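You operate a simulated robot arm through the tools that you are given. There is no shell and no other tool. Be economical: measure what you need, move in short steps, check, and stop when the job is done.

Carry out the task below with a simulated two-armed robot. There is one attempt and no reset: what you move stays moved.

Task
Fold the striped cloth in half, put felt block and purple polish tin in the blue tray, close the tin.

It is judged by the outcome, as a careful person would: the job done as asked, and still so three seconds after it is handed in. It fails if anything else is knocked over, pushed out of place, dropped, spilled or broken. Flat cloth is picked up by pressing the open fingertips on it (5 to 10 N) and closing them slowly along it; thin cloth reads only 2 to 8 mm in the jaws.

Robot
Two 7-joint arms with two-finger parallel grippers on one trunk, on a base that drives. Base frame: it is fixed to the floor where the robot stands at the start and does not move with it; the origin is under the middle of the robot, x ahead of it, y to its left, z up. Readings come in m, rad, newtons and seconds.
The left shoulder is at the start at [0.07, 0.163, 0.895], the right one opposite. With the tool pointing down near the work surface each hand reaches from about 0.36 to 0.88 m from the robot's upright axis, wherever it stands, measured 20 degrees to its own side. Places, roughly: blue tray [1, 0.2, 0.5]; coffee table [0.7, 0.2, 0.5]. Payload 3.43 kg a hand.
The TCP of each hand is the grasp point between the finger pads, 0.034 m short of the fingertips. In the tool frame z runs along the fingers and y along their closing line. The gripper opens to 0.128 m. The fingers are 0.024 m wide and 0.012 m thick; the gripper's body (0.048 by 0.13 m) begins 0.096 m behind the TCP.
Orientation is told as [roll, pitch, yaw] about the base's x, y, z axes, in that order, counted from this pose: with the fingers straight down and closing along the base's y, the tool's x points along the base's -x, its y along +y and its z along -z.

Tools
- The arms move only by the tool play_rows. It takes "left_targets", "right_targets" or both (then of equal length, played together; a hand with none holds still); each is text: rows parted by semicolons, each of 6 numbers parted by spaces: the shift along the base's x, y, z in mm, then the turn, a rotation vector about the base's x, y, z in rad. In form: dx dy dz wx wy wz; .... A call has 1 to 8 rows; each row is the pose to reach, as a shift and turn from the pose commanded when the call began. "left_jaw" and "right_jaw" are, for a hand that has rows, the finger opening in mm, from 0 to 128, set as the call begins (left out, the last holds). Each row takes 0.2 s and may step no farther than 0.05 m and 0.15 rad from the row before; otherwise, or with a gripper value out of range, the whole call is refused. A pose out of reach is approached as far as the arm can. The call stops where the force on the tool passes 40 N (or 10 N more than at its start, if that is more) or the arm is blocked; 0.2 s more then pass. Each finger travels about 0.153 m/s and halts on what it meets, pressing with about 33 N; the grip force reading is that of the motor and also rises with nothing between the fingers. The clock runs only during rows and for 0.2 s after the last one: add rows that repeat a pose to give the fingers time. The reply holds the time, the measured pose of the TCP, the force on the tool along the base axes, the opening and the grip force, in the units named above and with some noise, with the torque about the TCP (base axes, N m) and any sound that the robot's microphone picked up.
- Cameras (640 x 400 px; columns grow to the right, rows downward): "scene" is now at [0.1302, 0.0098, 1.1073]; the picture's right is [0.13, -0.99, 0.00], its down [-0.71, -0.10, -0.69] and it looks along [0.69, 0.09, -0.72] (base axes); focal length 264 px, centre (320, 200). "left" rides on the left gripper at [0.076, 0.011, -0.16] in its tool frame; the picture's right is [-0.15, 0.99, 0.00], its down [-0.88, -0.13, -0.46] and it looks along [-0.45, -0.07, 0.89] (tool axes); focal length 234 px, centre (320, 200). "right" rides on the right gripper at [0.076, -0.011, -0.16] in its tool frame; the picture's right is [0.15, 0.99, 0.00], its down [-0.88, 0.13, -0.46] and it looks along [-0.45, 0.07, 0.89] (tool axes); focal length 234 px, centre (320, 200). There is no depth. A picture from a camera that has moved, and an enlarged one, comes with that camera's place and axes in the base frame and with its lens.
- capture(camera): a new picture of that camera. The clock stands still meanwhile.
- slide_trunk(by): slides the trunk up (or, below 0, down) by that many m; the arms and the scene camera ride with it, the base frame stays. It gives what a move gives, with no picture.
- roll_base(legs): drives the robot by 1 to 6 legs, each [ahead, left, turn to the left] in m, m and rad, along the robot's own axes; the way and the turn of a leg run together, so that a leg with both is an arc; at most 1.5 m and 3.142 rad a leg. The arms and the cameras ride along, it lands a little off, and it stops where it bumps. It gives what a move gives.
- pan_tilt(pan, tilt): turns the head with the scene camera to pan (to the left, within 1.501 rad either way) and tilt (down, from -0.506 to 1.204), counted from straight ahead of the robot. It gives what a move gives.
- enlarge(camera, box): a new picture of the part [left, top, right, bottom] of that camera's present view, enlarged. The clock stands still meanwhile.
- finish_job(): hands the job in; it is judged then, once.

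Go step by step. Nothing tells you exact positions but the pictures and the camera data: compare them with the known pose of the tool, close in by small moves and look again before you grip or let go. The budget is 120 turns and 92 pictures, counting those below and the enlarged ones. Unless the task says otherwise, let go and move clear before handing in.

The tools are called after "Call:" by a JSON object that holds its "name" and its "arguments". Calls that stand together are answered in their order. play_rows: Moves the arms, as the interface text tells. Its arguments: {"type":"object","properties":{"left_targets":{"type":"string"},"left_jaw":{"type":"number"},"right_targets":{"type":"string"},"right_jaw":{"type":"number"}},"required":[]} The other tools are called the same way: slide_trunk (by) slides the trunk up or down; roll_base (legs) drives the base; pan_tilt (pan, tilt) turns the head that bears the scene camera; capture (camera) takes a picture; enlarge (camera, box) takes an enlarged picture of a part of a camera's view; finish_job () hands the job in.

At the start:

```text
time: 0.0
left_eef_pos: [0.4899, 0.279, 0.8072]
left_ee_rot: [0.0, 0.0, -0.001]
left_contact_force: [0.2, 0.3, -0.3]
left_torque: [-0.05, -0.01, 0.03]
left_opening: 0.1279
left_grip_force: 0.1
right_eef_pos: [0.6723, -0.0896, 0.8356]
right_ee_rot: [-0.001, -0.001, 0.0]
right_contact_force: [0.6, -0.2, -0.1]
right_torque: [0.0, 0.02, 0.0]
right_opening: 0.1279
right_grip_force: 0.0
trunk travel left (down, up): [-0.375, 0.565]
robot x, y, heading: [-0.0004, 0.0005, 0.001]
head pan, tilt: [0.134, 0.803]
```

scene: 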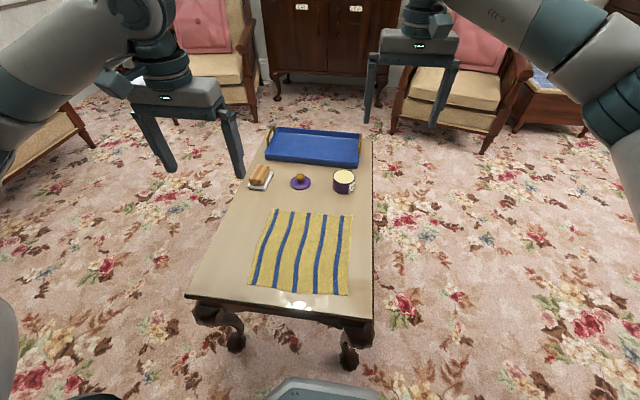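
right: 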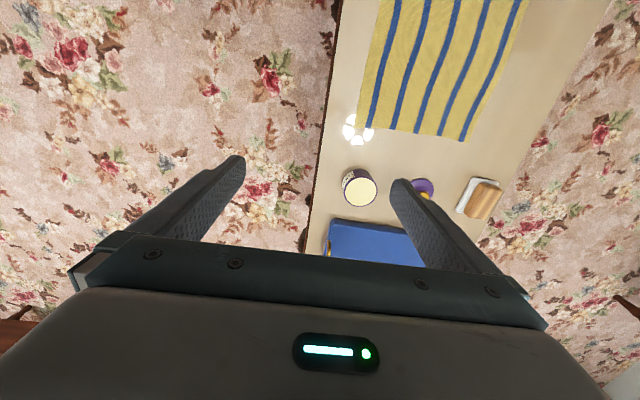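
left: 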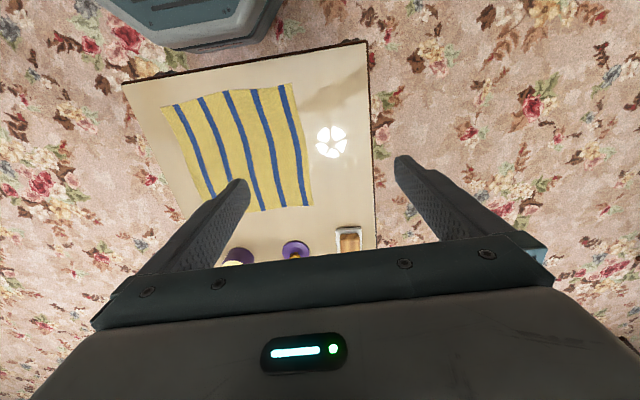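

I see the coffee table with the striped cloth in front, and the block, lid and open tin in a row behind it, with the blue tray at the back. I'll look closer before moving.

Call:
{"name": "enlarge", "arguments": {"camera": "scene", "box": [230, 120, 390, 220]}}

Call:
{"name": "enlarge", "arguments": {"camera": "scene", "box": [180, 195, 390, 325]}}

Call:
{"name": "enlarge", "arguments": {"camera": "right", "box": [310, 100, 550, 250]}}

```text
4.00 times, centred on (310, 170) of scene
camera zoom: at [0.1302, 0.0098, 1.1073], right [0.13, -0.99, 0.0], down [-0.71, -0.1, -0.69], along [0.69, 0.09, -0.72], focal length 1054 px, centre (360, 320)
```

zoom: 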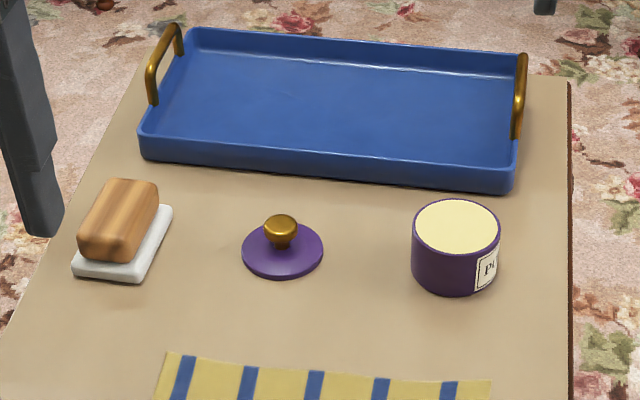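

```text
3.05 times, centred on (285, 260) of scene
camera zoom: at [0.1302, 0.0098, 1.1073], right [0.13, -0.99, 0.0], down [-0.71, -0.1, -0.69], along [0.69, 0.09, -0.72], focal length 803 px, centre (427, 17)
```

zoom: 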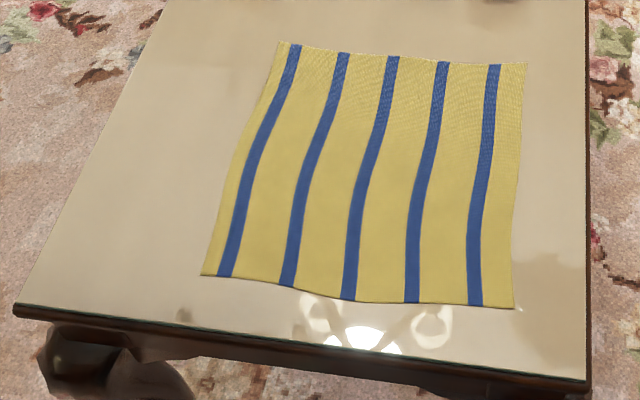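

```text
2.67 times, centred on (430, 175) of right
camera zoom: at [0.5981, -0.1004, 0.9952], right [-0.15, 0.99, 0.0], down [0.88, 0.13, 0.46], along [0.45, 0.07, -0.89], focal length 624 px, centre (27, 267)
```

zoom: 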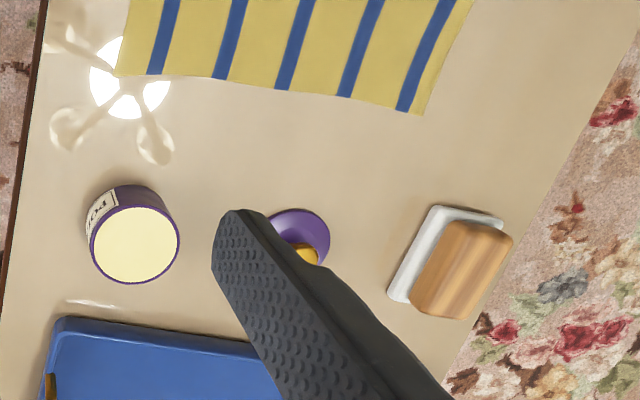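

The table top is at about z=0.49; the cloth spans roughly x 0.41–0.67 and y −0.025–0.23. I'll fold the near edge onto the far edge with both hands, so I first bring both hands above the near corners.

Call:
{"name": "play_rows", "arguments": {"left_targets": "-8 -10 -26 0 0 0; -16 -20 -52 0 0 0; -25 -30 -78 0 0 0; -33 -40 -104 0 0 0; -41 -49 -130 0 0 0; -50 -59 -155 0 0 0; -58 -69 -181 0 0 0; -66 -79 -207 0 0 0", "right_targets": "-30 12 -29 0 0 0; -61 24 -59 0 0 0; -91 36 -88 0 0 0; -122 48 -118 0 0 0; -152 60 -147 0 0 0; -183 71 -177 0 0 0; -213 83 -206 0 0 0; -244 95 -236 0 0 0", "left_jaw": 32, "right_jaw": 32}}

Call:
{"name": "capture", "arguments": {"camera": "left"}}

Call:
{"name": "capture", "arguments": {"camera": "right"}}

Call:
{"name": "capture", "arguments": {"camera": "scene"}}

```text
time: 1.8
left_eef_pos: [0.4239, 0.202, 0.6014]
left_ee_rot: [-0.001, 0.001, -0.001]
left_contact_force: [-0.5, 0.2, -0.7]
left_torque: [0.04, 0.02, 0.01]
left_opening: 0.0321
left_grip_force: 0.1
right_eef_pos: [0.4293, 0.0054, 0.6011]
right_ee_rot: [0.002, 0.0, 0.001]
right_contact_force: [0.7, -0.3, 0.0]
right_torque: [-0.03, 0.01, -0.04]
right_opening: 0.0321
right_grip_force: 0.0
trunk travel left (down, up): [-0.375, 0.565]
robot x, y, heading: [0.0011, 0.0017, -0.003]
head pan, tilt: [0.134, 0.803]
```

```text
85 pictures are left
camera left: at [0.3473, 0.212, 0.759], right [0.15, 0.99, 0.0], down [0.88, -0.13, 0.46], along [0.45, -0.07, -0.89], focal length 234 px, centre (320, 200)
```

left: 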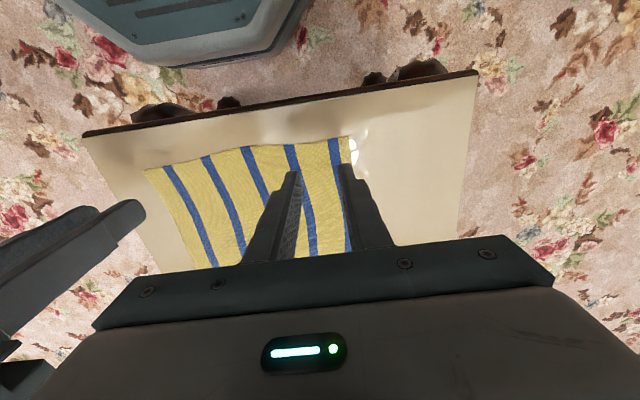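

```text
84 pictures are left
camera right: at [0.3538, -0.0048, 0.7598], right [-0.15, 0.99, 0.0], down [0.88, 0.13, 0.46], along [0.45, 0.07, -0.89], focal length 234 px, centre (320, 200)
```

right: 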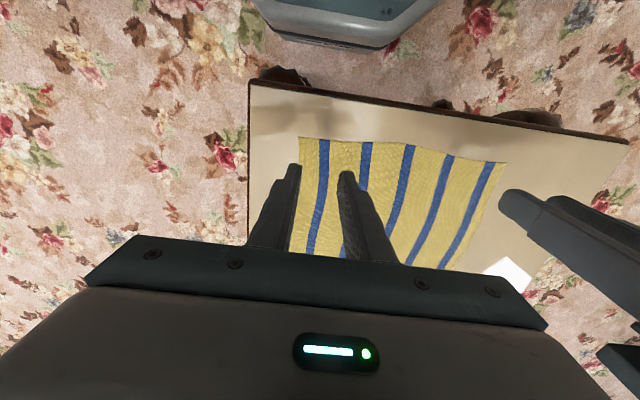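

```text
83 pictures are left
camera scene: at [0.1303, 0.01, 1.1074], right [0.13, -0.99, 0.0], down [-0.71, -0.1, -0.69], along [0.69, 0.09, -0.72], focal length 264 px, centre (320, 200)
```

scene: 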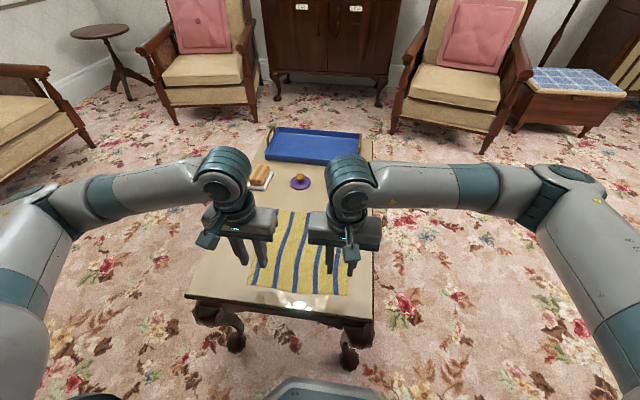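

Corner estimates agree (left 0.408, 0.236; right 0.415, −0.019). I'll descend to just above the cloth, then press gently.

Call:
{"name": "play_rows", "arguments": {"left_targets": "0 1 -30 0 0 0; 0 2 -55 0 0 0; 0 2 -66 0 0 0; 0 2 -70 0 0 0", "right_targets": "0 4 -30 0 0 0; 0 6 -55 0 0 0; 0 7 -66 0 0 0; 0 7 -70 0 0 0"}}

Call:
{"name": "capture", "arguments": {"camera": "left"}}

Call:
{"name": "capture", "arguments": {"camera": "right"}}

```text
time: 2.8
left_eef_pos: [0.4237, 0.2027, 0.5291]
left_ee_rot: [0.0, 0.0, -0.001]
left_contact_force: [-0.1, 0.7, -0.5]
left_torque: [0.0, -0.01, -0.01]
left_opening: 0.0319
left_grip_force: 0.1
right_eef_pos: [0.4283, 0.0127, 0.5301]
right_ee_rot: [0.0, 0.001, -0.001]
right_contact_force: [0.5, 0.5, 0.1]
right_torque: [0.0, 0.03, 0.05]
right_opening: 0.0319
right_grip_force: 0.0
trunk travel left (down, up): [-0.375, 0.565]
robot x, y, heading: [-0.0018, -0.0005, 0.003]
head pan, tilt: [0.134, 0.803]
```

```text
82 pictures are left
camera left: at [0.3473, 0.2136, 0.6879], right [0.15, 0.99, 0.0], down [0.88, -0.13, 0.46], along [0.45, -0.07, -0.89], focal length 234 px, centre (320, 200)
```

left: 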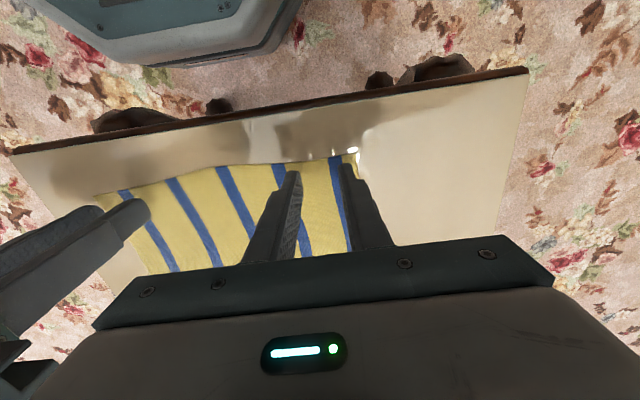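

```text
81 pictures are left
camera right: at [0.3539, 0.002, 0.6892], right [-0.15, 0.99, 0.0], down [0.88, 0.13, 0.46], along [0.45, 0.07, -0.89], focal length 234 px, centre (320, 200)
```

right: 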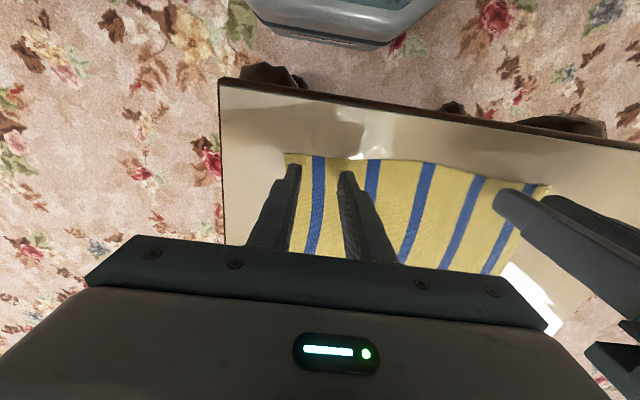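

Both hands hover just above their corners with no contact yet. I'll press down in small steps.

Call:
{"name": "play_rows", "arguments": {"left_targets": "0 0 -2 0 0 0; 0 0 -4 0 0 0", "right_targets": "0 0 -2 0 0 0; 0 0 -4 0 0 0"}}

```text
time: 3.4
left_eef_pos: [0.4245, 0.2027, 0.5242]
left_ee_rot: [0.001, 0.001, 0.0]
left_contact_force: [0.0, 0.0, -0.3]
left_torque: [-0.01, -0.01, -0.02]
left_opening: 0.0323
left_grip_force: 0.0
right_eef_pos: [0.4292, 0.0136, 0.5259]
right_ee_rot: [0.001, 0.0, -0.001]
right_contact_force: [-0.9, -0.5, -0.4]
right_torque: [-0.02, 0.04, 0.03]
right_opening: 0.032
right_grip_force: 0.0
trunk travel left (down, up): [-0.375, 0.565]
robot x, y, heading: [-0.0006, -0.0009, 0.002]
head pan, tilt: [0.134, 0.803]
```

Call:
{"name": "play_rows", "arguments": {"left_targets": "0 0 -2 0 0 0; 0 0 -3 0 0 0", "right_targets": "0 0 -2 0 0 0; 0 0 -3 0 0 0"}}

```text
time: 4.0
left_eef_pos: [0.4243, 0.2024, 0.5224]
left_ee_rot: [0.001, 0.0, -0.001]
left_contact_force: [0.2, 0.2, -0.4]
left_torque: [0.0, 0.0, -0.03]
left_opening: 0.032
left_grip_force: 0.0
right_eef_pos: [0.428, 0.012, 0.5232]
right_ee_rot: [0.0, 0.0, 0.0]
right_contact_force: [-0.4, -0.2, -0.4]
right_torque: [0.02, -0.03, 0.03]
right_opening: 0.0322
right_grip_force: 0.2
trunk travel left (down, up): [-0.375, 0.565]
robot x, y, heading: [0.0043, 0.0015, 0.002]
head pan, tilt: [0.134, 0.803]
```

Still no contact; I continue in small steps.

Call:
{"name": "play_rows", "arguments": {"left_targets": "0 0 -2 0 0 0; 0 0 -4 0 0 0", "right_targets": "0 0 -2 0 0 0; 0 0 -4 0 0 0"}}

```text
time: 4.6
left_eef_pos: [0.4229, 0.2037, 0.5194]
left_ee_rot: [-0.002, -0.001, -0.001]
left_contact_force: [0.7, -0.1, 0.2]
left_torque: [0.0, 0.0, -0.03]
left_opening: 0.032
left_grip_force: 0.0
right_eef_pos: [0.4295, 0.0113, 0.5185]
right_ee_rot: [0.002, 0.001, 0.0]
right_contact_force: [1.1, 1.1, 0.1]
right_torque: [0.0, -0.02, -0.01]
right_opening: 0.0318
right_grip_force: 0.0
trunk travel left (down, up): [-0.375, 0.565]
robot x, y, heading: [0.004, -0.0024, -0.003]
head pan, tilt: [0.134, 0.803]
```

Call:
{"name": "play_rows", "arguments": {"left_targets": "0 0 -2 0 0 0; 0 0 -4 0 0 0", "right_targets": "0 0 -2 0 0 0; 0 0 -4 0 0 0"}}

Call:
{"name": "enlarge", "arguments": {"camera": "scene", "box": [200, 200, 380, 310]}}

```text
time: 5.2
left_eef_pos: [0.4235, 0.2029, 0.5152]
left_ee_rot: [0.0, -0.001, 0.0]
left_contact_force: [-1.3, 0.8, 8.6]
left_torque: [0.11, 0.03, -0.03]
left_opening: 0.0321
left_grip_force: 0.0
right_eef_pos: [0.4289, 0.012, 0.5146]
right_ee_rot: [0.0, -0.002, -0.001]
right_contact_force: [1.1, -0.1, 0.0]
right_torque: [-0.01, 0.01, 0.0]
right_opening: 0.0322
right_grip_force: 0.1
trunk travel left (down, up): [-0.375, 0.565]
robot x, y, heading: [0.0, -0.003, 0.003]
head pan, tilt: [0.134, 0.803]
```

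```text
3.56 times, centred on (290, 255) of scene
camera zoom: at [0.1296, 0.0096, 1.1076], right [0.13, -0.99, 0.0], down [-0.71, -0.1, -0.69], along [0.69, 0.09, -0.72], focal length 937 px, centre (427, 4)
```

zoom: 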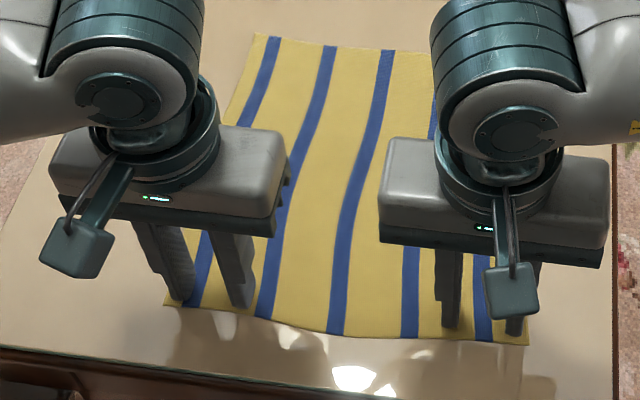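

The left hand has touched with 8.6 N, so the surface is at about z=0.481. The right hand needs another millimetre.

Call:
{"name": "play_rows", "arguments": {"right_targets": "0 0 -1 0 0 0; 0 0 -1 0 0 0"}}

```text
time: 5.8
left_eef_pos: [0.4221, 0.2026, 0.516]
left_ee_rot: [0.001, -0.004, -0.001]
left_contact_force: [0.8, 1.3, 8.1]
left_torque: [0.06, 0.02, -0.02]
left_opening: 0.032
left_grip_force: 0.0
right_eef_pos: [0.4291, 0.0113, 0.5148]
right_ee_rot: [0.001, -0.001, 0.001]
right_contact_force: [0.0, -0.9, 11.0]
right_torque: [-0.15, 0.07, 0.02]
right_opening: 0.0324
right_grip_force: 0.0
trunk travel left (down, up): [-0.375, 0.565]
robot x, y, heading: [0.0034, -0.0004, 0.001]
head pan, tilt: [0.134, 0.803]
```

Both press on the cloth now. I'll close slowly in steps.

Call:
{"name": "play_rows", "arguments": {"left_targets": "0 0 0 0 0 0", "right_targets": "0 0 0.3 0 0 0", "left_jaw": 26, "right_jaw": 26}}

Call:
{"name": "play_rows", "arguments": {"left_targets": "0 0 0 0 0 0", "right_targets": "0 0 0 0 0 0", "left_jaw": 20, "right_jaw": 20}}

Call:
{"name": "play_rows", "arguments": {"left_targets": "0 0 0 0 0 0", "right_targets": "0 0 0 0 0 0", "left_jaw": 14, "right_jaw": 14}}

Call:
{"name": "play_rows", "arguments": {"left_targets": "0 0 0 0 0 0", "right_targets": "0 0 0 0 0 0", "left_jaw": 8, "right_jaw": 8}}

Call:
{"name": "play_rows", "arguments": {"left_targets": "0 0 0 0 0 0; 0 0 0 0 0 0", "right_targets": "0 0 0 0 0 0; 0 0 0 0 0 0", "left_jaw": 0, "right_jaw": 0}}

Call:
{"name": "capture", "arguments": {"camera": "left"}}

Call:
{"name": "capture", "arguments": {"camera": "right"}}

```text
time: 6.2
left_eef_pos: [0.4232, 0.2041, 0.515]
left_ee_rot: [0.0, 0.0, 0.001]
left_contact_force: [0.6, -0.5, 10.6]
left_torque: [0.05, 0.02, 0.02]
left_opening: 0.0253
left_grip_force: 0.0
right_eef_pos: [0.4285, 0.0115, 0.5147]
right_ee_rot: [-0.001, -0.001, 0.001]
right_contact_force: [1.9, 0.5, 9.3]
right_torque: [-0.06, -0.05, 0.01]
right_opening: 0.0256
right_grip_force: 0.1
trunk travel left (down, up): [-0.375, 0.565]
robot x, y, heading: [-0.0009, -0.0013, 0.004]
head pan, tilt: [0.134, 0.803]
```

```text
time: 6.6
left_eef_pos: [0.4226, 0.2023, 0.5165]
left_ee_rot: [-0.001, -0.002, -0.001]
left_contact_force: [0.1, -1.5, 11.1]
left_torque: [0.03, 0.05, -0.01]
left_opening: 0.0194
left_grip_force: 0.1
right_eef_pos: [0.4274, 0.0122, 0.5158]
right_ee_rot: [-0.001, -0.001, 0.0]
right_contact_force: [-0.4, 2.0, 9.4]
right_torque: [-0.03, 0.0, -0.04]
right_opening: 0.0192
right_grip_force: 0.1
trunk travel left (down, up): [-0.375, 0.565]
robot x, y, heading: [-0.0019, 0.0034, 0.002]
head pan, tilt: [0.134, 0.803]
```

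```text
time: 7.0
left_eef_pos: [0.4233, 0.2028, 0.5157]
left_ee_rot: [0.002, -0.002, 0.0]
left_contact_force: [0.1, -0.2, 11.9]
left_torque: [-0.03, 0.01, 0.01]
left_opening: 0.0136
left_grip_force: 0.1
right_eef_pos: [0.4275, 0.0127, 0.515]
right_ee_rot: [0.001, -0.001, 0.001]
right_contact_force: [-0.3, 0.7, 10.0]
right_torque: [0.03, 0.03, 0.04]
right_opening: 0.0137
right_grip_force: 0.1
trunk travel left (down, up): [-0.375, 0.565]
robot x, y, heading: [0.0051, 0.0015, 0.001]
head pan, tilt: [0.134, 0.803]
```

```text
time: 7.4
left_eef_pos: [0.4236, 0.2021, 0.515]
left_ee_rot: [-0.001, -0.002, 0.0]
left_contact_force: [-1.1, -4.5, 10.0]
left_torque: [-0.21, 0.04, 0.02]
left_opening: 0.004
left_grip_force: 4.6
right_eef_pos: [0.4285, 0.0117, 0.5156]
right_ee_rot: [-0.001, -0.003, 0.0]
right_contact_force: [-0.4, 4.3, 12.4]
right_torque: [0.21, 0.08, 0.01]
right_opening: 0.0086
right_grip_force: 1.2
trunk travel left (down, up): [-0.375, 0.565]
robot x, y, heading: [-0.0029, -0.0021, -0.004]
head pan, tilt: [0.134, 0.803]
```

```text
time: 8.0
left_eef_pos: [0.4224, 0.2024, 0.5148]
left_ee_rot: [-0.001, -0.003, 0.0]
left_contact_force: [-0.1, -9.2, 9.6]
left_torque: [-0.33, 0.04, -0.01]
left_opening: 0.0015
left_grip_force: 33.1
right_eef_pos: [0.4287, 0.0124, 0.5156]
right_ee_rot: [0.003, -0.002, 0.0]
right_contact_force: [-1.0, 9.1, 12.7]
right_torque: [0.31, 0.13, 0.02]
right_opening: 0.0018
right_grip_force: 33.0
trunk travel left (down, up): [-0.375, 0.565]
robot x, y, heading: [-0.004, -0.0006, 0.002]
head pan, tilt: [0.134, 0.803]
```

```text
79 pictures are left
camera left: at [0.346, 0.2131, 0.6743], right [0.15, 0.99, 0.0], down [0.88, -0.13, 0.46], along [0.45, -0.07, -0.89], focal length 234 px, centre (320, 200)
```

left: 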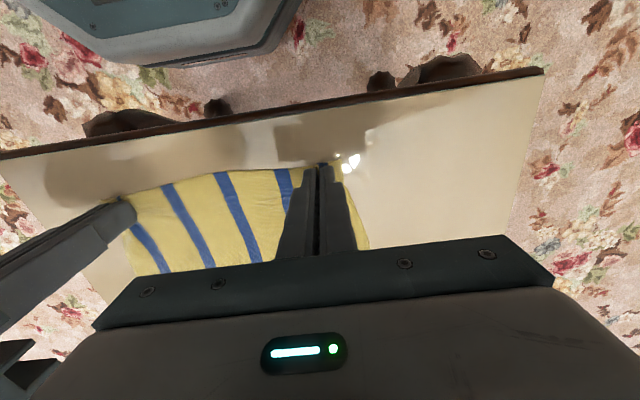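

```text
78 pictures are left
camera right: at [0.3534, 0.0013, 0.6745], right [-0.15, 0.99, 0.0], down [0.88, 0.13, 0.46], along [0.45, 0.07, -0.89], focal length 234 px, centre (320, 200)
```

right: 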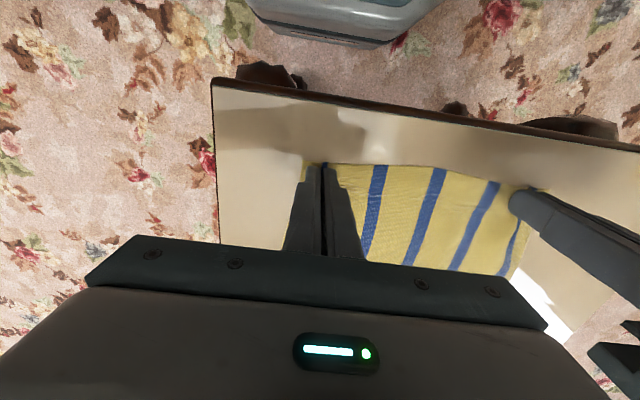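

Both jaws read about 2 mm with grip force, and the cloth is taut between them. I'll lift slightly and check.

Call:
{"name": "play_rows", "arguments": {"left_targets": "5 -2 15 0 0 0; 12 -3 35 0 0 0; 20 -3 60 0 0 0", "right_targets": "5 2 15 0 0 0; 12 3 35 0 0 0; 20 3 60 0 0 0"}}

Call:
{"name": "enlarge", "arguments": {"camera": "scene", "box": [200, 200, 380, 310]}}

Call:
{"name": "capture", "arguments": {"camera": "right"}}

```text
time: 8.8
left_eef_pos: [0.4434, 0.1998, 0.5736]
left_ee_rot: [0.002, -0.001, 0.001]
left_contact_force: [0.0, -0.7, -0.2]
left_torque: [-0.01, -0.01, 0.02]
left_opening: 0.0018
left_grip_force: 33.2
right_eef_pos: [0.4481, 0.0154, 0.5743]
right_ee_rot: [-0.002, 0.0, 0.001]
right_contact_force: [0.5, -0.5, 0.1]
right_torque: [0.01, 0.01, 0.02]
right_opening: 0.0014
right_grip_force: 32.6
trunk travel left (down, up): [-0.375, 0.565]
robot x, y, heading: [-0.0004, -0.0011, 0.001]
head pan, tilt: [0.134, 0.803]
```

```text
3.56 times, centred on (290, 255) of scene
camera zoom: at [0.1299, 0.0097, 1.1072], right [0.13, -0.99, 0.0], down [-0.71, -0.1, -0.69], along [0.69, 0.09, -0.72], focal length 937 px, centre (427, 4)
```

zoom: 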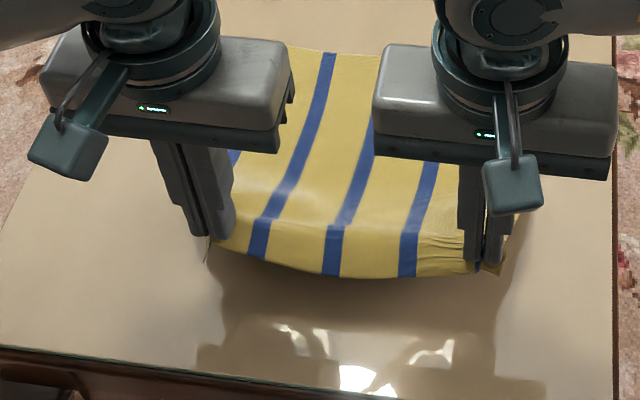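

```text
76 pictures are left
camera right: at [0.374, 0.0054, 0.734], right [-0.15, 0.99, 0.0], down [0.88, 0.13, 0.46], along [0.45, 0.07, -0.89], focal length 234 px, centre (320, 200)
```

right: 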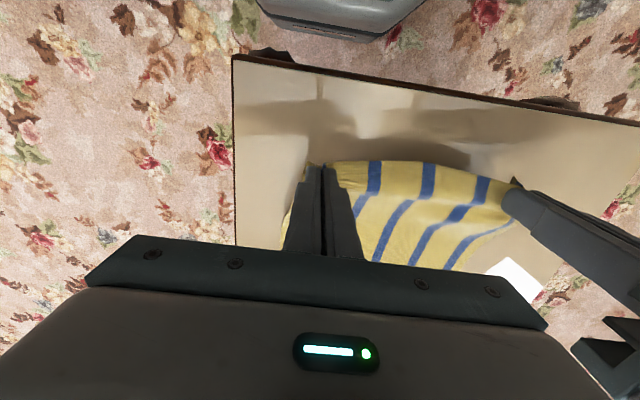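

The edge is held by both hands. I'll carry it over the fold line in an arc, tilting the hands so the edge turns over with the cloth; first half of the arc now.

Call:
{"name": "play_rows", "arguments": {"left_targets": "25 1 20 0 0.1 0; 53 2 36 0 0.2 0; 82 3 49 0 0.3 0; 115 3 52 0 0.4 0", "right_targets": "25 -1 20 0 0.1 0; 53 -2 36 0 0.2 0; 82 -3 49 0 0.3 0; 115 -3 52 0 0.4 0"}}

Call:
{"name": "capture", "arguments": {"camera": "scene"}}

```text
time: 9.8
left_eef_pos: [0.5578, 0.2024, 0.6254]
left_ee_rot: [-0.002, 0.402, 0.0]
left_contact_force: [0.0, -6.3, -0.2]
left_torque: [-0.19, 0.02, 0.08]
left_opening: 0.0018
left_grip_force: 33.2
right_eef_pos: [0.5638, 0.0125, 0.6257]
right_ee_rot: [0.001, 0.404, 0.002]
right_contact_force: [-0.1, 6.6, 0.0]
right_torque: [0.23, 0.02, -0.05]
right_opening: 0.0013
right_grip_force: 33.3
trunk travel left (down, up): [-0.375, 0.565]
robot x, y, heading: [0.0022, -0.0024, -0.005]
head pan, tilt: [0.134, 0.803]
```

```text
75 pictures are left
camera scene: at [0.131, 0.0098, 1.1071], right [0.13, -0.99, 0.0], down [-0.71, -0.1, -0.69], along [0.69, 0.09, -0.72], focal length 264 px, centre (320, 200)
```

scene: 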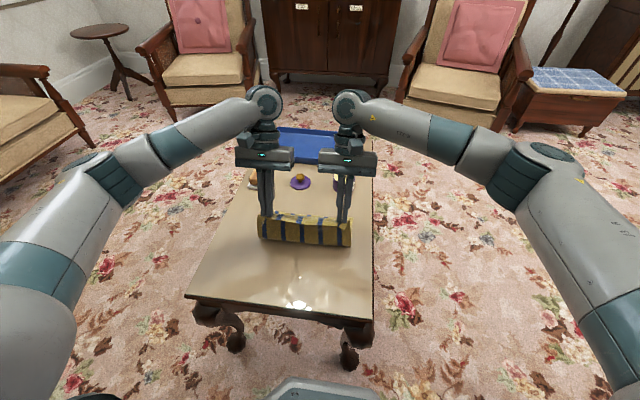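

The cloth is folding over well. I continue the arc down to just above the far edge.

Call:
{"name": "play_rows", "arguments": {"left_targets": "33 -1 -6 0 0.1 0; 61 -1 -21 0 0.2 0; 85 -1 -40 0 0.3 0; 106 -1 -62 0 0.4 0; 118 -1 -82 0 0.4 0", "right_targets": "33 1 -6 0 0.1 0; 61 1 -21 0 0.2 0; 85 1 -40 0 0.3 0; 106 1 -62 0 0.4 0; 118 1 -82 0 0.4 0"}}

Call:
{"name": "capture", "arguments": {"camera": "scene"}}

Call:
{"name": "capture", "arguments": {"camera": "left"}}

Call:
{"name": "enlarge", "arguments": {"camera": "scene", "box": [220, 140, 390, 260]}}

```text
time: 11.0
left_eef_pos: [0.6489, 0.1952, 0.5616]
left_ee_rot: [-0.005, 0.782, -0.003]
left_contact_force: [-0.1, -2.7, 0.9]
left_torque: [-0.08, 0.04, 0.08]
left_opening: 0.0018
left_grip_force: 33.0
left hand out of reach, approached as far as the arm can: row 4, 5
right_eef_pos: [0.6201, 0.0119, 0.5869]
right_ee_rot: [-0.003, 0.74, 0.002]
right_contact_force: [-0.4, 2.6, 0.1]
right_torque: [0.08, -0.01, -0.06]
right_opening: 0.0015
right_grip_force: 33.2
right hand out of reach, approached as far as the arm can: row 3, 4, 5
trunk travel left (down, up): [-0.375, 0.565]
robot x, y, heading: [0.004, -0.0022, 0.0]
head pan, tilt: [0.134, 0.803]
```

```text
74 pictures are left
camera scene: at [0.1306, 0.0101, 1.1074], right [0.13, -0.99, 0.0], down [-0.71, -0.1, -0.69], along [0.69, 0.09, -0.72], focal length 264 px, centre (320, 200)
```

scene: 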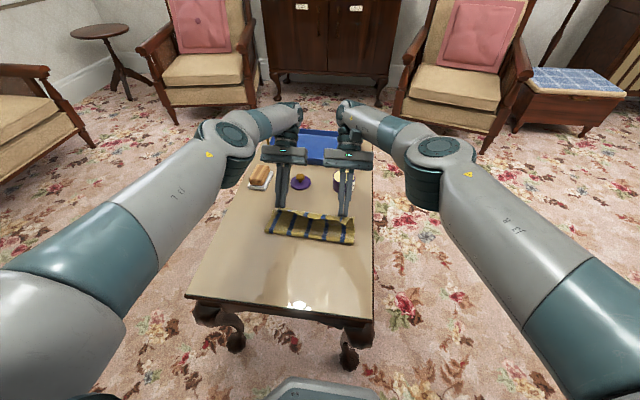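

```text
73 pictures are left
camera left: at [0.708, 0.2065, 0.728], right [0.1, 0.99, -0.11], down [0.95, -0.13, -0.3], along [-0.31, -0.07, -0.95], focal length 234 px, centre (320, 200)
```

left: 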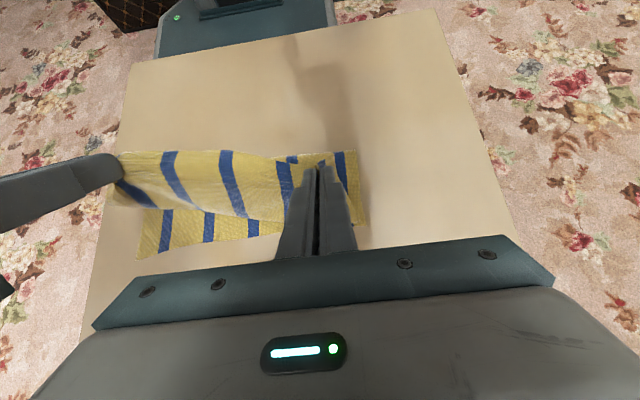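

```text
3.33 times, centred on (305, 200) of scene
camera zoom: at [0.1306, 0.0101, 1.1074], right [0.13, -0.99, 0.0], down [-0.71, -0.1, -0.69], along [0.69, 0.09, -0.72], focal length 879 px, centre (370, 200)
```

zoom: 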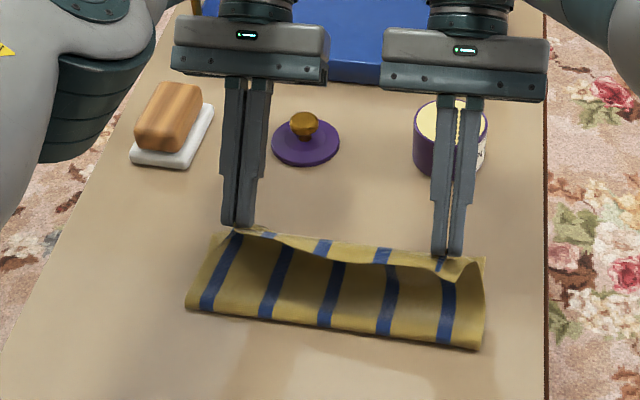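

The hands hit their reach limit with this tilt. I'll bring the left hand level with the right, then roll the base a little forward (there are about 8 cm in front of the table edge).

Call:
{"name": "play_rows", "arguments": {"left_targets": "-17 2 12 0 0 0; -34 4 25 0 0 0", "right_targets": "-1 0 0 0 0 0; -2 0 0 0 0 0"}}

Call:
{"name": "enlarge", "arguments": {"camera": "scene", "box": [170, 260, 410, 400]}}

```text
time: 11.6
left_eef_pos: [0.6165, 0.1973, 0.5863]
left_ee_rot: [0.001, 0.801, 0.0]
left_contact_force: [-0.3, -3.0, -0.9]
left_torque: [-0.08, -0.04, 0.11]
left_opening: 0.0016
left_grip_force: 32.7
right_eef_pos: [0.6184, 0.0099, 0.5856]
right_ee_rot: [-0.003, 0.737, 0.0]
right_contact_force: [-0.5, 4.5, 0.4]
right_torque: [0.09, -0.03, -0.07]
right_opening: 0.0014
right_grip_force: 33.1
trunk travel left (down, up): [-0.375, 0.565]
robot x, y, heading: [0.0011, 0.0005, -0.007]
head pan, tilt: [0.134, 0.803]
```

```text
2.67 times, centred on (290, 330) of scene
camera zoom: at [0.13, 0.0099, 1.1074], right [0.13, -0.99, 0.0], down [-0.71, -0.1, -0.69], along [0.69, 0.09, -0.72], focal length 703 px, centre (400, -147)
```

zoom: 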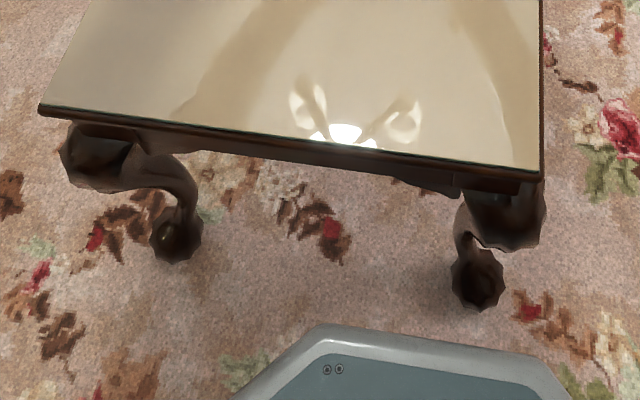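

The table feet are close to the base, so I won't roll forward; I'll lower the trunk instead to gain reach, and lessen the tilt a bit.

Call:
{"name": "play_rows", "arguments": {"left_targets": "-3 0 10 0 0 0; -5 0 20 0 0 0", "right_targets": "-3 0 10 0 0 0; -5 0 20 0 0 0"}}

Call:
{"name": "slide_trunk", "arguments": {"by": -0.08}}

```text
time: 12.2
left_eef_pos: [0.6099, 0.1994, 0.6089]
left_ee_rot: [0.0, 0.8, 0.001]
left_contact_force: [0.1, -4.7, 0.9]
left_torque: [-0.1, -0.01, 0.08]
left_opening: 0.0019
left_grip_force: 33.1
right_eef_pos: [0.6132, 0.0106, 0.6068]
right_ee_rot: [-0.005, 0.739, 0.0]
right_contact_force: [-0.5, 4.5, -0.3]
right_torque: [0.14, -0.02, -0.12]
right_opening: 0.0015
right_grip_force: 33.1
trunk travel left (down, up): [-0.375, 0.565]
robot x, y, heading: [0.0032, 0.0019, 0.0]
head pan, tilt: [0.134, 0.803]
```

```text
time: 13.4
left_eef_pos: [0.6107, 0.2005, 0.529]
left_ee_rot: [-0.001, 0.8, 0.0]
left_contact_force: [0.6, -3.3, -0.2]
left_torque: [-0.08, -0.03, 0.09]
left_opening: 0.0016
left_grip_force: 32.6
right_eef_pos: [0.6146, 0.0114, 0.5268]
right_ee_rot: [-0.004, 0.737, -0.001]
right_contact_force: [-0.4, 3.1, -0.4]
right_torque: [0.1, -0.02, -0.08]
right_opening: 0.0016
right_grip_force: 32.8
trunk travel left (down, up): [-0.295, 0.645]
robot x, y, heading: [-0.0, 0.0041, 0.0]
head pan, tilt: [0.134, 0.803]
```

Call:
{"name": "play_rows", "arguments": {"left_targets": "6 0 20 0 -0.02 0; 12 0 41 0 -0.05 0; 35 0 43 0 -0.15 0; 52 0 35 0 -0.25 0; 57 0 17 0 -0.35 0; 62 0 2 0 -0.35 0", "right_targets": "6 0 22 0 -0.02 0; 11 0 44 0 -0.04 0; 34 0 46 0 -0.117 0; 52 0 37 0 -0.2 0; 57 0 19 0 -0.287 0; 62 0 4 0 -0.287 0"}}

Call:
{"name": "enlarge", "arguments": {"camera": "scene", "box": [220, 120, 390, 240]}}

Call:
{"name": "capture", "arguments": {"camera": "left"}}

Call:
{"name": "capture", "arguments": {"camera": "right"}}

```text
time: 14.8
left_eef_pos: [0.6732, 0.1983, 0.5299]
left_ee_rot: [0.001, 0.45, 0.002]
left_contact_force: [-0.5, -1.1, -0.2]
left_torque: [-0.03, -0.04, 0.03]
left_opening: 0.0016
left_grip_force: 32.6
right_eef_pos: [0.6759, 0.0124, 0.5315]
right_ee_rot: [-0.003, 0.451, -0.001]
right_contact_force: [-0.2, 1.0, -0.5]
right_torque: [0.02, 0.04, -0.03]
right_opening: 0.0016
right_grip_force: 32.7
trunk travel left (down, up): [-0.295, 0.645]
robot x, y, heading: [0.0001, -0.0022, 0.001]
head pan, tilt: [0.134, 0.803]
```

```text
3.33 times, centred on (305, 180) of scene
camera zoom: at [0.1307, 0.01, 1.0273], right [0.13, -0.99, 0.0], down [-0.71, -0.1, -0.69], along [0.69, 0.09, -0.72], focal length 879 px, centre (370, 267)
```

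zoom: 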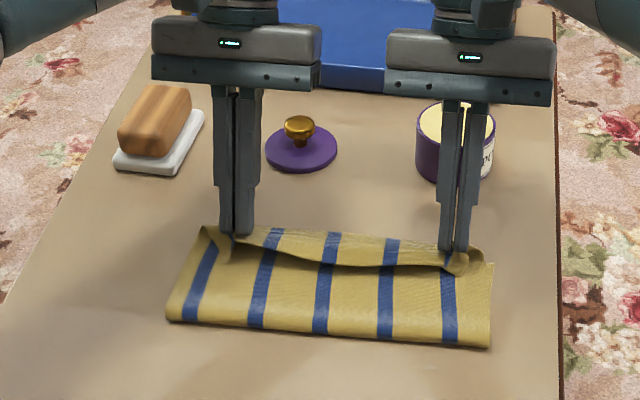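

```text
69 pictures are left
camera left: at [0.6738, 0.2091, 0.7057], right [0.13, 0.99, -0.06], down [0.99, -0.13, 0.03], along [0.02, -0.07, -1.0], focal length 234 px, centre (320, 200)
```

left: 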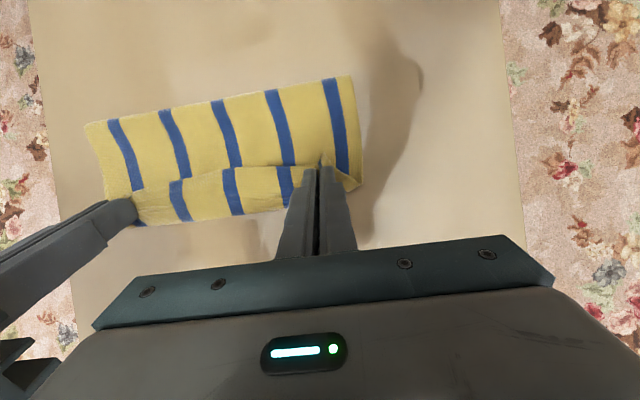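

```text
68 pictures are left
camera right: at [0.6788, 0.0022, 0.7069], right [-0.13, 0.99, 0.06], down [0.99, 0.13, 0.03], along [0.02, 0.06, -1.0], focal length 234 px, centre (320, 200)
```

right: 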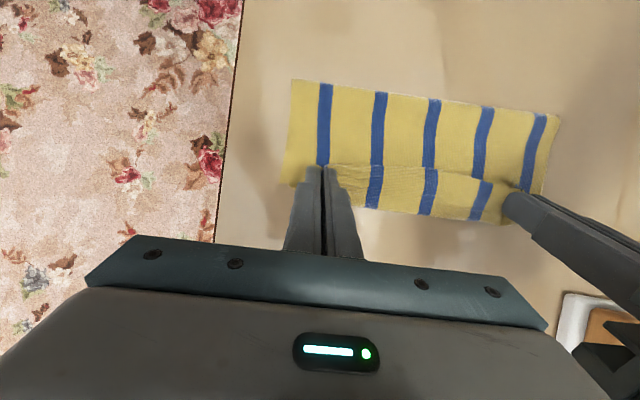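

The folding line drifted forward to x≈0.573 because the cloth went slack. I'll raise the hands again above the half line so the lower half lies flat to x≈0.54, then come down on a taut arc.

Call:
{"name": "play_rows", "arguments": {"left_targets": "-12 0 40 0 0 0; -38 0 78 0 0 0; -75 0 96 0 0 0; -108 0 98 0 0 0; -118 0 98 0 0 0; -118 0 98 0 0 0; -118 0 98 0 0 0", "right_targets": "-12 0 40 0 0 0; -38 0 78 0 0 0; -75 0 96 0 0 0; -108 0 98 0 0 0; -118 0 98 0 0 0; -118 0 98 0 0 0; -118 0 98 0 0 0"}}

Call:
{"name": "enlarge", "arguments": {"camera": "scene", "box": [220, 120, 390, 240]}}

```text
time: 16.4
left_eef_pos: [0.554, 0.1994, 0.6276]
left_ee_rot: [0.0, 0.45, 0.0]
left_contact_force: [-0.1, -4.2, -0.1]
left_torque: [-0.14, 0.01, 0.06]
left_opening: 0.0016
left_grip_force: 33.0
right_eef_pos: [0.5562, 0.0109, 0.6289]
right_ee_rot: [-0.002, 0.453, 0.001]
right_contact_force: [0.1, 5.6, -0.3]
right_torque: [0.15, -0.02, -0.07]
right_opening: 0.0011
right_grip_force: 32.7
trunk travel left (down, up): [-0.295, 0.645]
robot x, y, heading: [0.0028, 0.0005, -0.002]
head pan, tilt: [0.134, 0.803]
```

```text
3.33 times, centred on (305, 180) of scene
camera zoom: at [0.1302, 0.0098, 1.0273], right [0.13, -0.99, 0.0], down [-0.71, -0.1, -0.69], along [0.69, 0.09, -0.72], focal length 879 px, centre (370, 267)
```

zoom: 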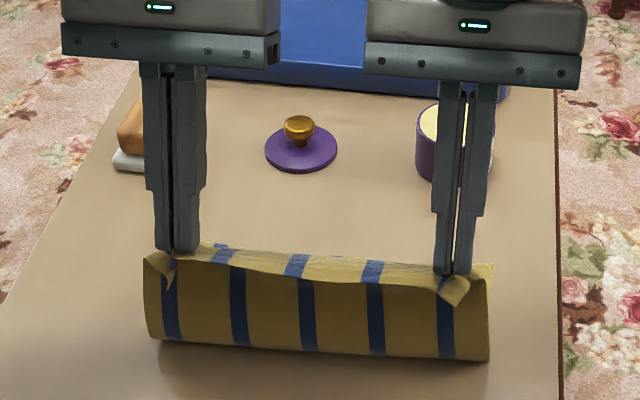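

Now I set the hands a little further back so the crease sits at mid-cloth, then come down the taut arc.

Call:
{"name": "play_rows", "arguments": {"left_targets": "-15 0 -2 0 0 0; -15 0 -2 0 0 0; 10 0 0 0 0 0; 38 0 -1 0 0 0; 68 0 -15 0 0 0; 93 0 -37 0 0 0; 111 0 -63 0 0 0; 121 0 -90 0 0 0", "right_targets": "-15 0 -2 0 0 0; -15 0 -2 0 0 0; 10 0 0 0 0 0; 38 0 -1 0 0 0; 68 0 -15 0 0 0; 93 0 -37 0 0 0; 111 0 -63 0 0 0; 121 0 -90 0 0 0"}}

Call:
{"name": "enlarge", "arguments": {"camera": "scene", "box": [220, 120, 390, 240]}}

Call:
{"name": "capture", "arguments": {"camera": "left"}}

```text
time: 18.2
left_eef_pos: [0.6754, 0.1991, 0.5402]
left_ee_rot: [-0.002, 0.45, 0.001]
left_contact_force: [0.1, -3.0, 0.7]
left_torque: [-0.09, 0.0, 0.05]
left_opening: 0.0016
left_grip_force: 33.4
right_eef_pos: [0.6782, 0.0106, 0.5363]
right_ee_rot: [-0.004, 0.451, -0.001]
right_contact_force: [-0.7, 3.6, -0.6]
right_torque: [0.12, -0.02, -0.03]
right_opening: 0.001
right_grip_force: 33.0
trunk travel left (down, up): [-0.295, 0.645]
robot x, y, heading: [-0.0003, -0.0006, -0.003]
head pan, tilt: [0.134, 0.803]
```

```text
3.33 times, centred on (305, 180) of scene
camera zoom: at [0.1307, 0.0101, 1.0273], right [0.13, -0.99, 0.0], down [-0.71, -0.1, -0.69], along [0.69, 0.09, -0.72], focal length 879 px, centre (370, 267)
```

zoom: 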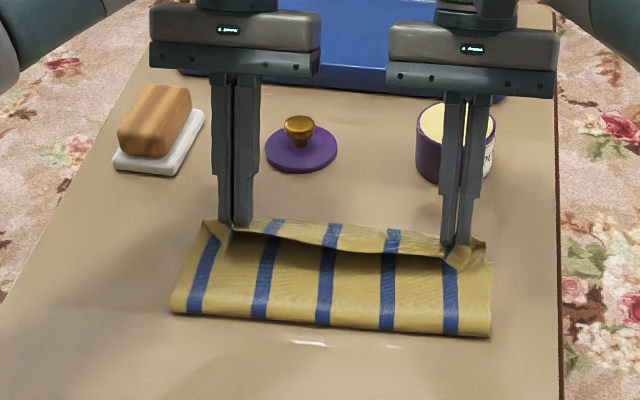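

```text
65 pictures are left
camera left: at [0.676, 0.2096, 0.7159], right [0.13, 0.99, -0.06], down [0.99, -0.13, 0.03], along [0.02, -0.07, -1.0], focal length 234 px, centre (320, 200)
```

left: 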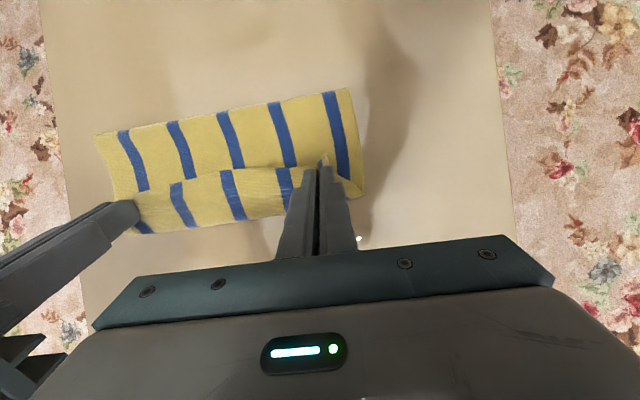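

The crease is still too far forward (x≈0.585); I need a closer look at the strip between the hands to understand how the layers lie.

Call:
{"name": "enlarge", "arguments": {"camera": "left", "box": [80, 70, 380, 258]}}

Call:
{"name": "enlarge", "arguments": {"camera": "scene", "box": [255, 165, 365, 225]}}

```text
2.13 times, centred on (230, 164) of left
camera zoom: at [0.676, 0.2096, 0.7159], right [0.13, 0.99, -0.06], down [0.99, -0.13, 0.03], along [0.02, -0.07, -1.0], focal length 498 px, centre (512, 277)
```

zoom: 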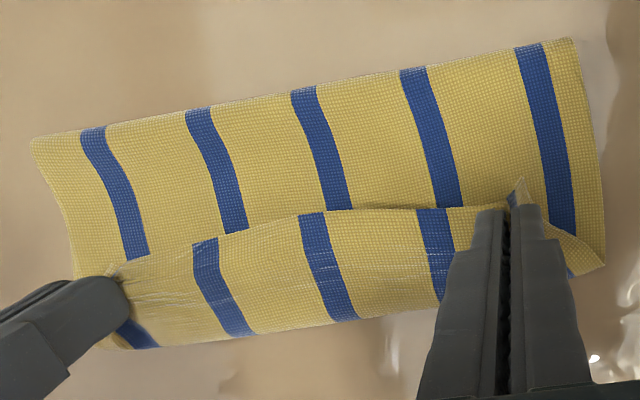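

```text
5.82 times, centred on (310, 195) of scene
camera zoom: at [0.1307, 0.0101, 1.0273], right [0.13, -0.99, 0.0], down [-0.71, -0.1, -0.69], along [0.69, 0.09, -0.72], focal length 1534 px, centre (378, 229)
```

zoom: 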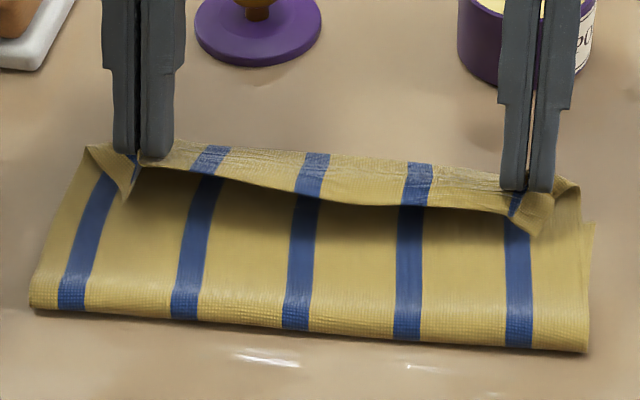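

The edge makes a stiff U-turn under the fingers. New plan: reset the crease with hands up and back, then lower with slack so that the crease stays at mid-cloth, release, and unroll the edge strip outward afterwards.

Call:
{"name": "play_rows", "arguments": {"left_targets": "-12 0 35 0 0 0; -38 0 68 0 0 0; -75 0 84 0 0 0; -115 0 84 0 0 0; -135 0 82 0 0 0; -140 0 80 0 0 0; -140 0 80 0 0 0; -140 0 80 0 0 0", "right_targets": "-12 0 35 0 0 0; -38 0 68 0 0 0; -75 0 84 0 0 0; -115 0 84 0 0 0; -135 0 82 0 0 0; -140 0 80 0 0 0; -140 0 80 0 0 0; -140 0 80 0 0 0"}}

Call:
{"name": "play_rows", "arguments": {"left_targets": "20 0 0 0 0 0; 35 0 -12 0 0 0; 48 0 -32 0 0 0; 60 0 -52 0 0 0; 68 0 -68 0 0 0; 68 0 -68 0 0 0", "right_targets": "20 0 0 0 0 0; 35 0 -12 0 0 0; 48 0 -32 0 0 0; 60 0 -52 0 0 0; 68 0 -68 0 0 0; 68 0 -68 0 0 0"}}

Call:
{"name": "enlarge", "arguments": {"camera": "scene", "box": [220, 120, 390, 240]}}

Call:
{"name": "capture", "arguments": {"camera": "left"}}

```text
time: 20.0
left_eef_pos: [0.5349, 0.1982, 0.619]
left_ee_rot: [0.0, 0.451, 0.001]
left_contact_force: [0.0, -2.2, -0.1]
left_torque: [-0.08, -0.03, 0.04]
left_opening: 0.0018
left_grip_force: 33.1
right_eef_pos: [0.5384, 0.0112, 0.6174]
right_ee_rot: [-0.004, 0.453, -0.001]
right_contact_force: [-0.5, 2.7, 0.2]
right_torque: [0.07, -0.01, -0.02]
right_opening: 0.0014
right_grip_force: 32.7
trunk travel left (down, up): [-0.295, 0.645]
robot x, y, heading: [0.002, 0.0042, 0.005]
head pan, tilt: [0.134, 0.803]
```

```text
time: 21.4
left_eef_pos: [0.6032, 0.1993, 0.5505]
left_ee_rot: [0.001, 0.451, 0.002]
left_contact_force: [0.1, -2.5, -0.8]
left_torque: [-0.1, 0.01, 0.01]
left_opening: 0.0018
left_grip_force: 33.3
right_eef_pos: [0.6073, 0.0111, 0.549]
right_ee_rot: [-0.004, 0.451, 0.0]
right_contact_force: [0.2, 3.1, 0.0]
right_torque: [0.07, -0.04, -0.07]
right_opening: 0.0012
right_grip_force: 32.9
trunk travel left (down, up): [-0.295, 0.645]
robot x, y, heading: [0.0032, -0.0009, 0.002]
head pan, tilt: [0.134, 0.803]
```

```text
3.33 times, centred on (305, 180) of scene
camera zoom: at [0.1301, 0.0098, 1.0274], right [0.13, -0.99, 0.0], down [-0.71, -0.1, -0.69], along [0.69, 0.09, -0.72], focal length 879 px, centre (370, 267)
```

zoom: 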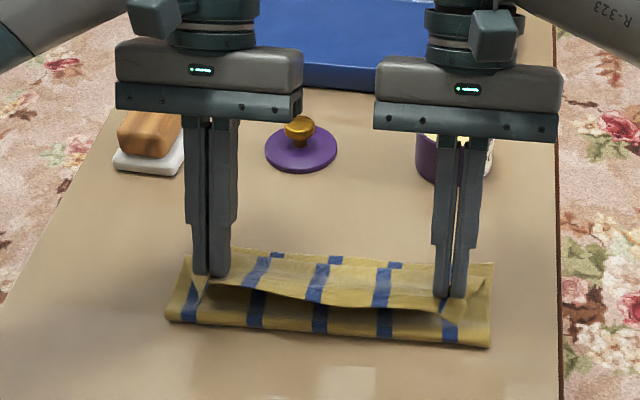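

```text
61 pictures are left
camera left: at [0.6038, 0.2098, 0.7274], right [0.13, 0.99, -0.06], down [0.99, -0.13, 0.03], along [0.02, -0.07, -1.0], focal length 234 px, centre (320, 200)
```

left: 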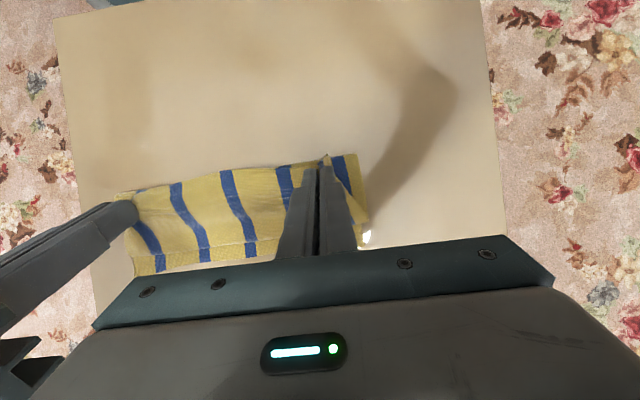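

The crease won't stay at mid-cloth with this grip. I'll lay the near edge back flat and redo the fold from the far edge toward the robot, where the hands can tilt much further.

Call:
{"name": "play_rows", "arguments": {"left_targets": "-28 0 40 0 0 0; -60 0 73 0 -0.05 0; -104 0 70 0 -0.17 0; -143 0 48 0 -0.31 0; -171 0 13 0 -0.45 0; -183 0 -16 0 -0.45 0; -188 0 -26 0 -0.45 0; -188 0 -26 0 -0.45 0", "right_targets": "-28 0 40 0 0 0; -60 0 73 0 -0.05 0; -104 0 70 0 -0.17 0; -143 0 48 0 -0.31 0; -171 0 13 0 -0.45 0; -183 0 -16 0 -0.45 0; -188 0 -26 0 -0.45 0; -188 0 -26 0 -0.45 0"}}

Call:
{"name": "capture", "arguments": {"camera": "scene"}}

```text
time: 23.2
left_eef_pos: [0.414, 0.1992, 0.5231]
left_ee_rot: [0.001, 0.001, 0.0]
left_contact_force: [0.1, -3.5, -0.6]
left_torque: [-0.08, 0.03, 0.01]
left_opening: 0.0016
left_grip_force: 33.5
right_eef_pos: [0.4193, 0.0114, 0.5251]
right_ee_rot: [-0.003, 0.003, 0.001]
right_contact_force: [0.1, 2.6, -0.7]
right_torque: [0.13, 0.02, 0.03]
right_opening: 0.0014
right_grip_force: 33.1
trunk travel left (down, up): [-0.295, 0.645]
robot x, y, heading: [0.0018, 0.0004, -0.002]
head pan, tilt: [0.134, 0.803]
```

```text
60 pictures are left
camera scene: at [0.1301, 0.0098, 1.0273], right [0.13, -0.99, 0.0], down [-0.71, -0.1, -0.69], along [0.69, 0.09, -0.72], focal length 264 px, centre (320, 200)
```

scene: 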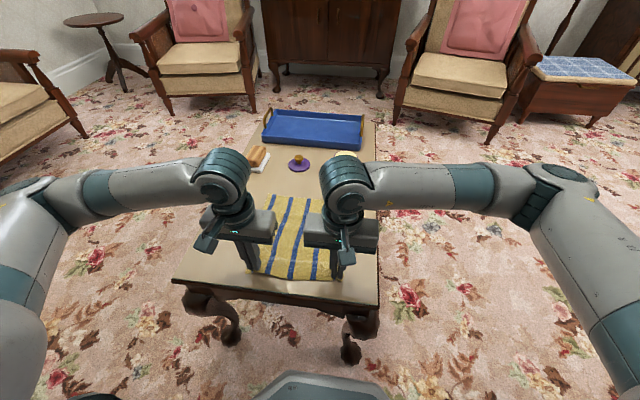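

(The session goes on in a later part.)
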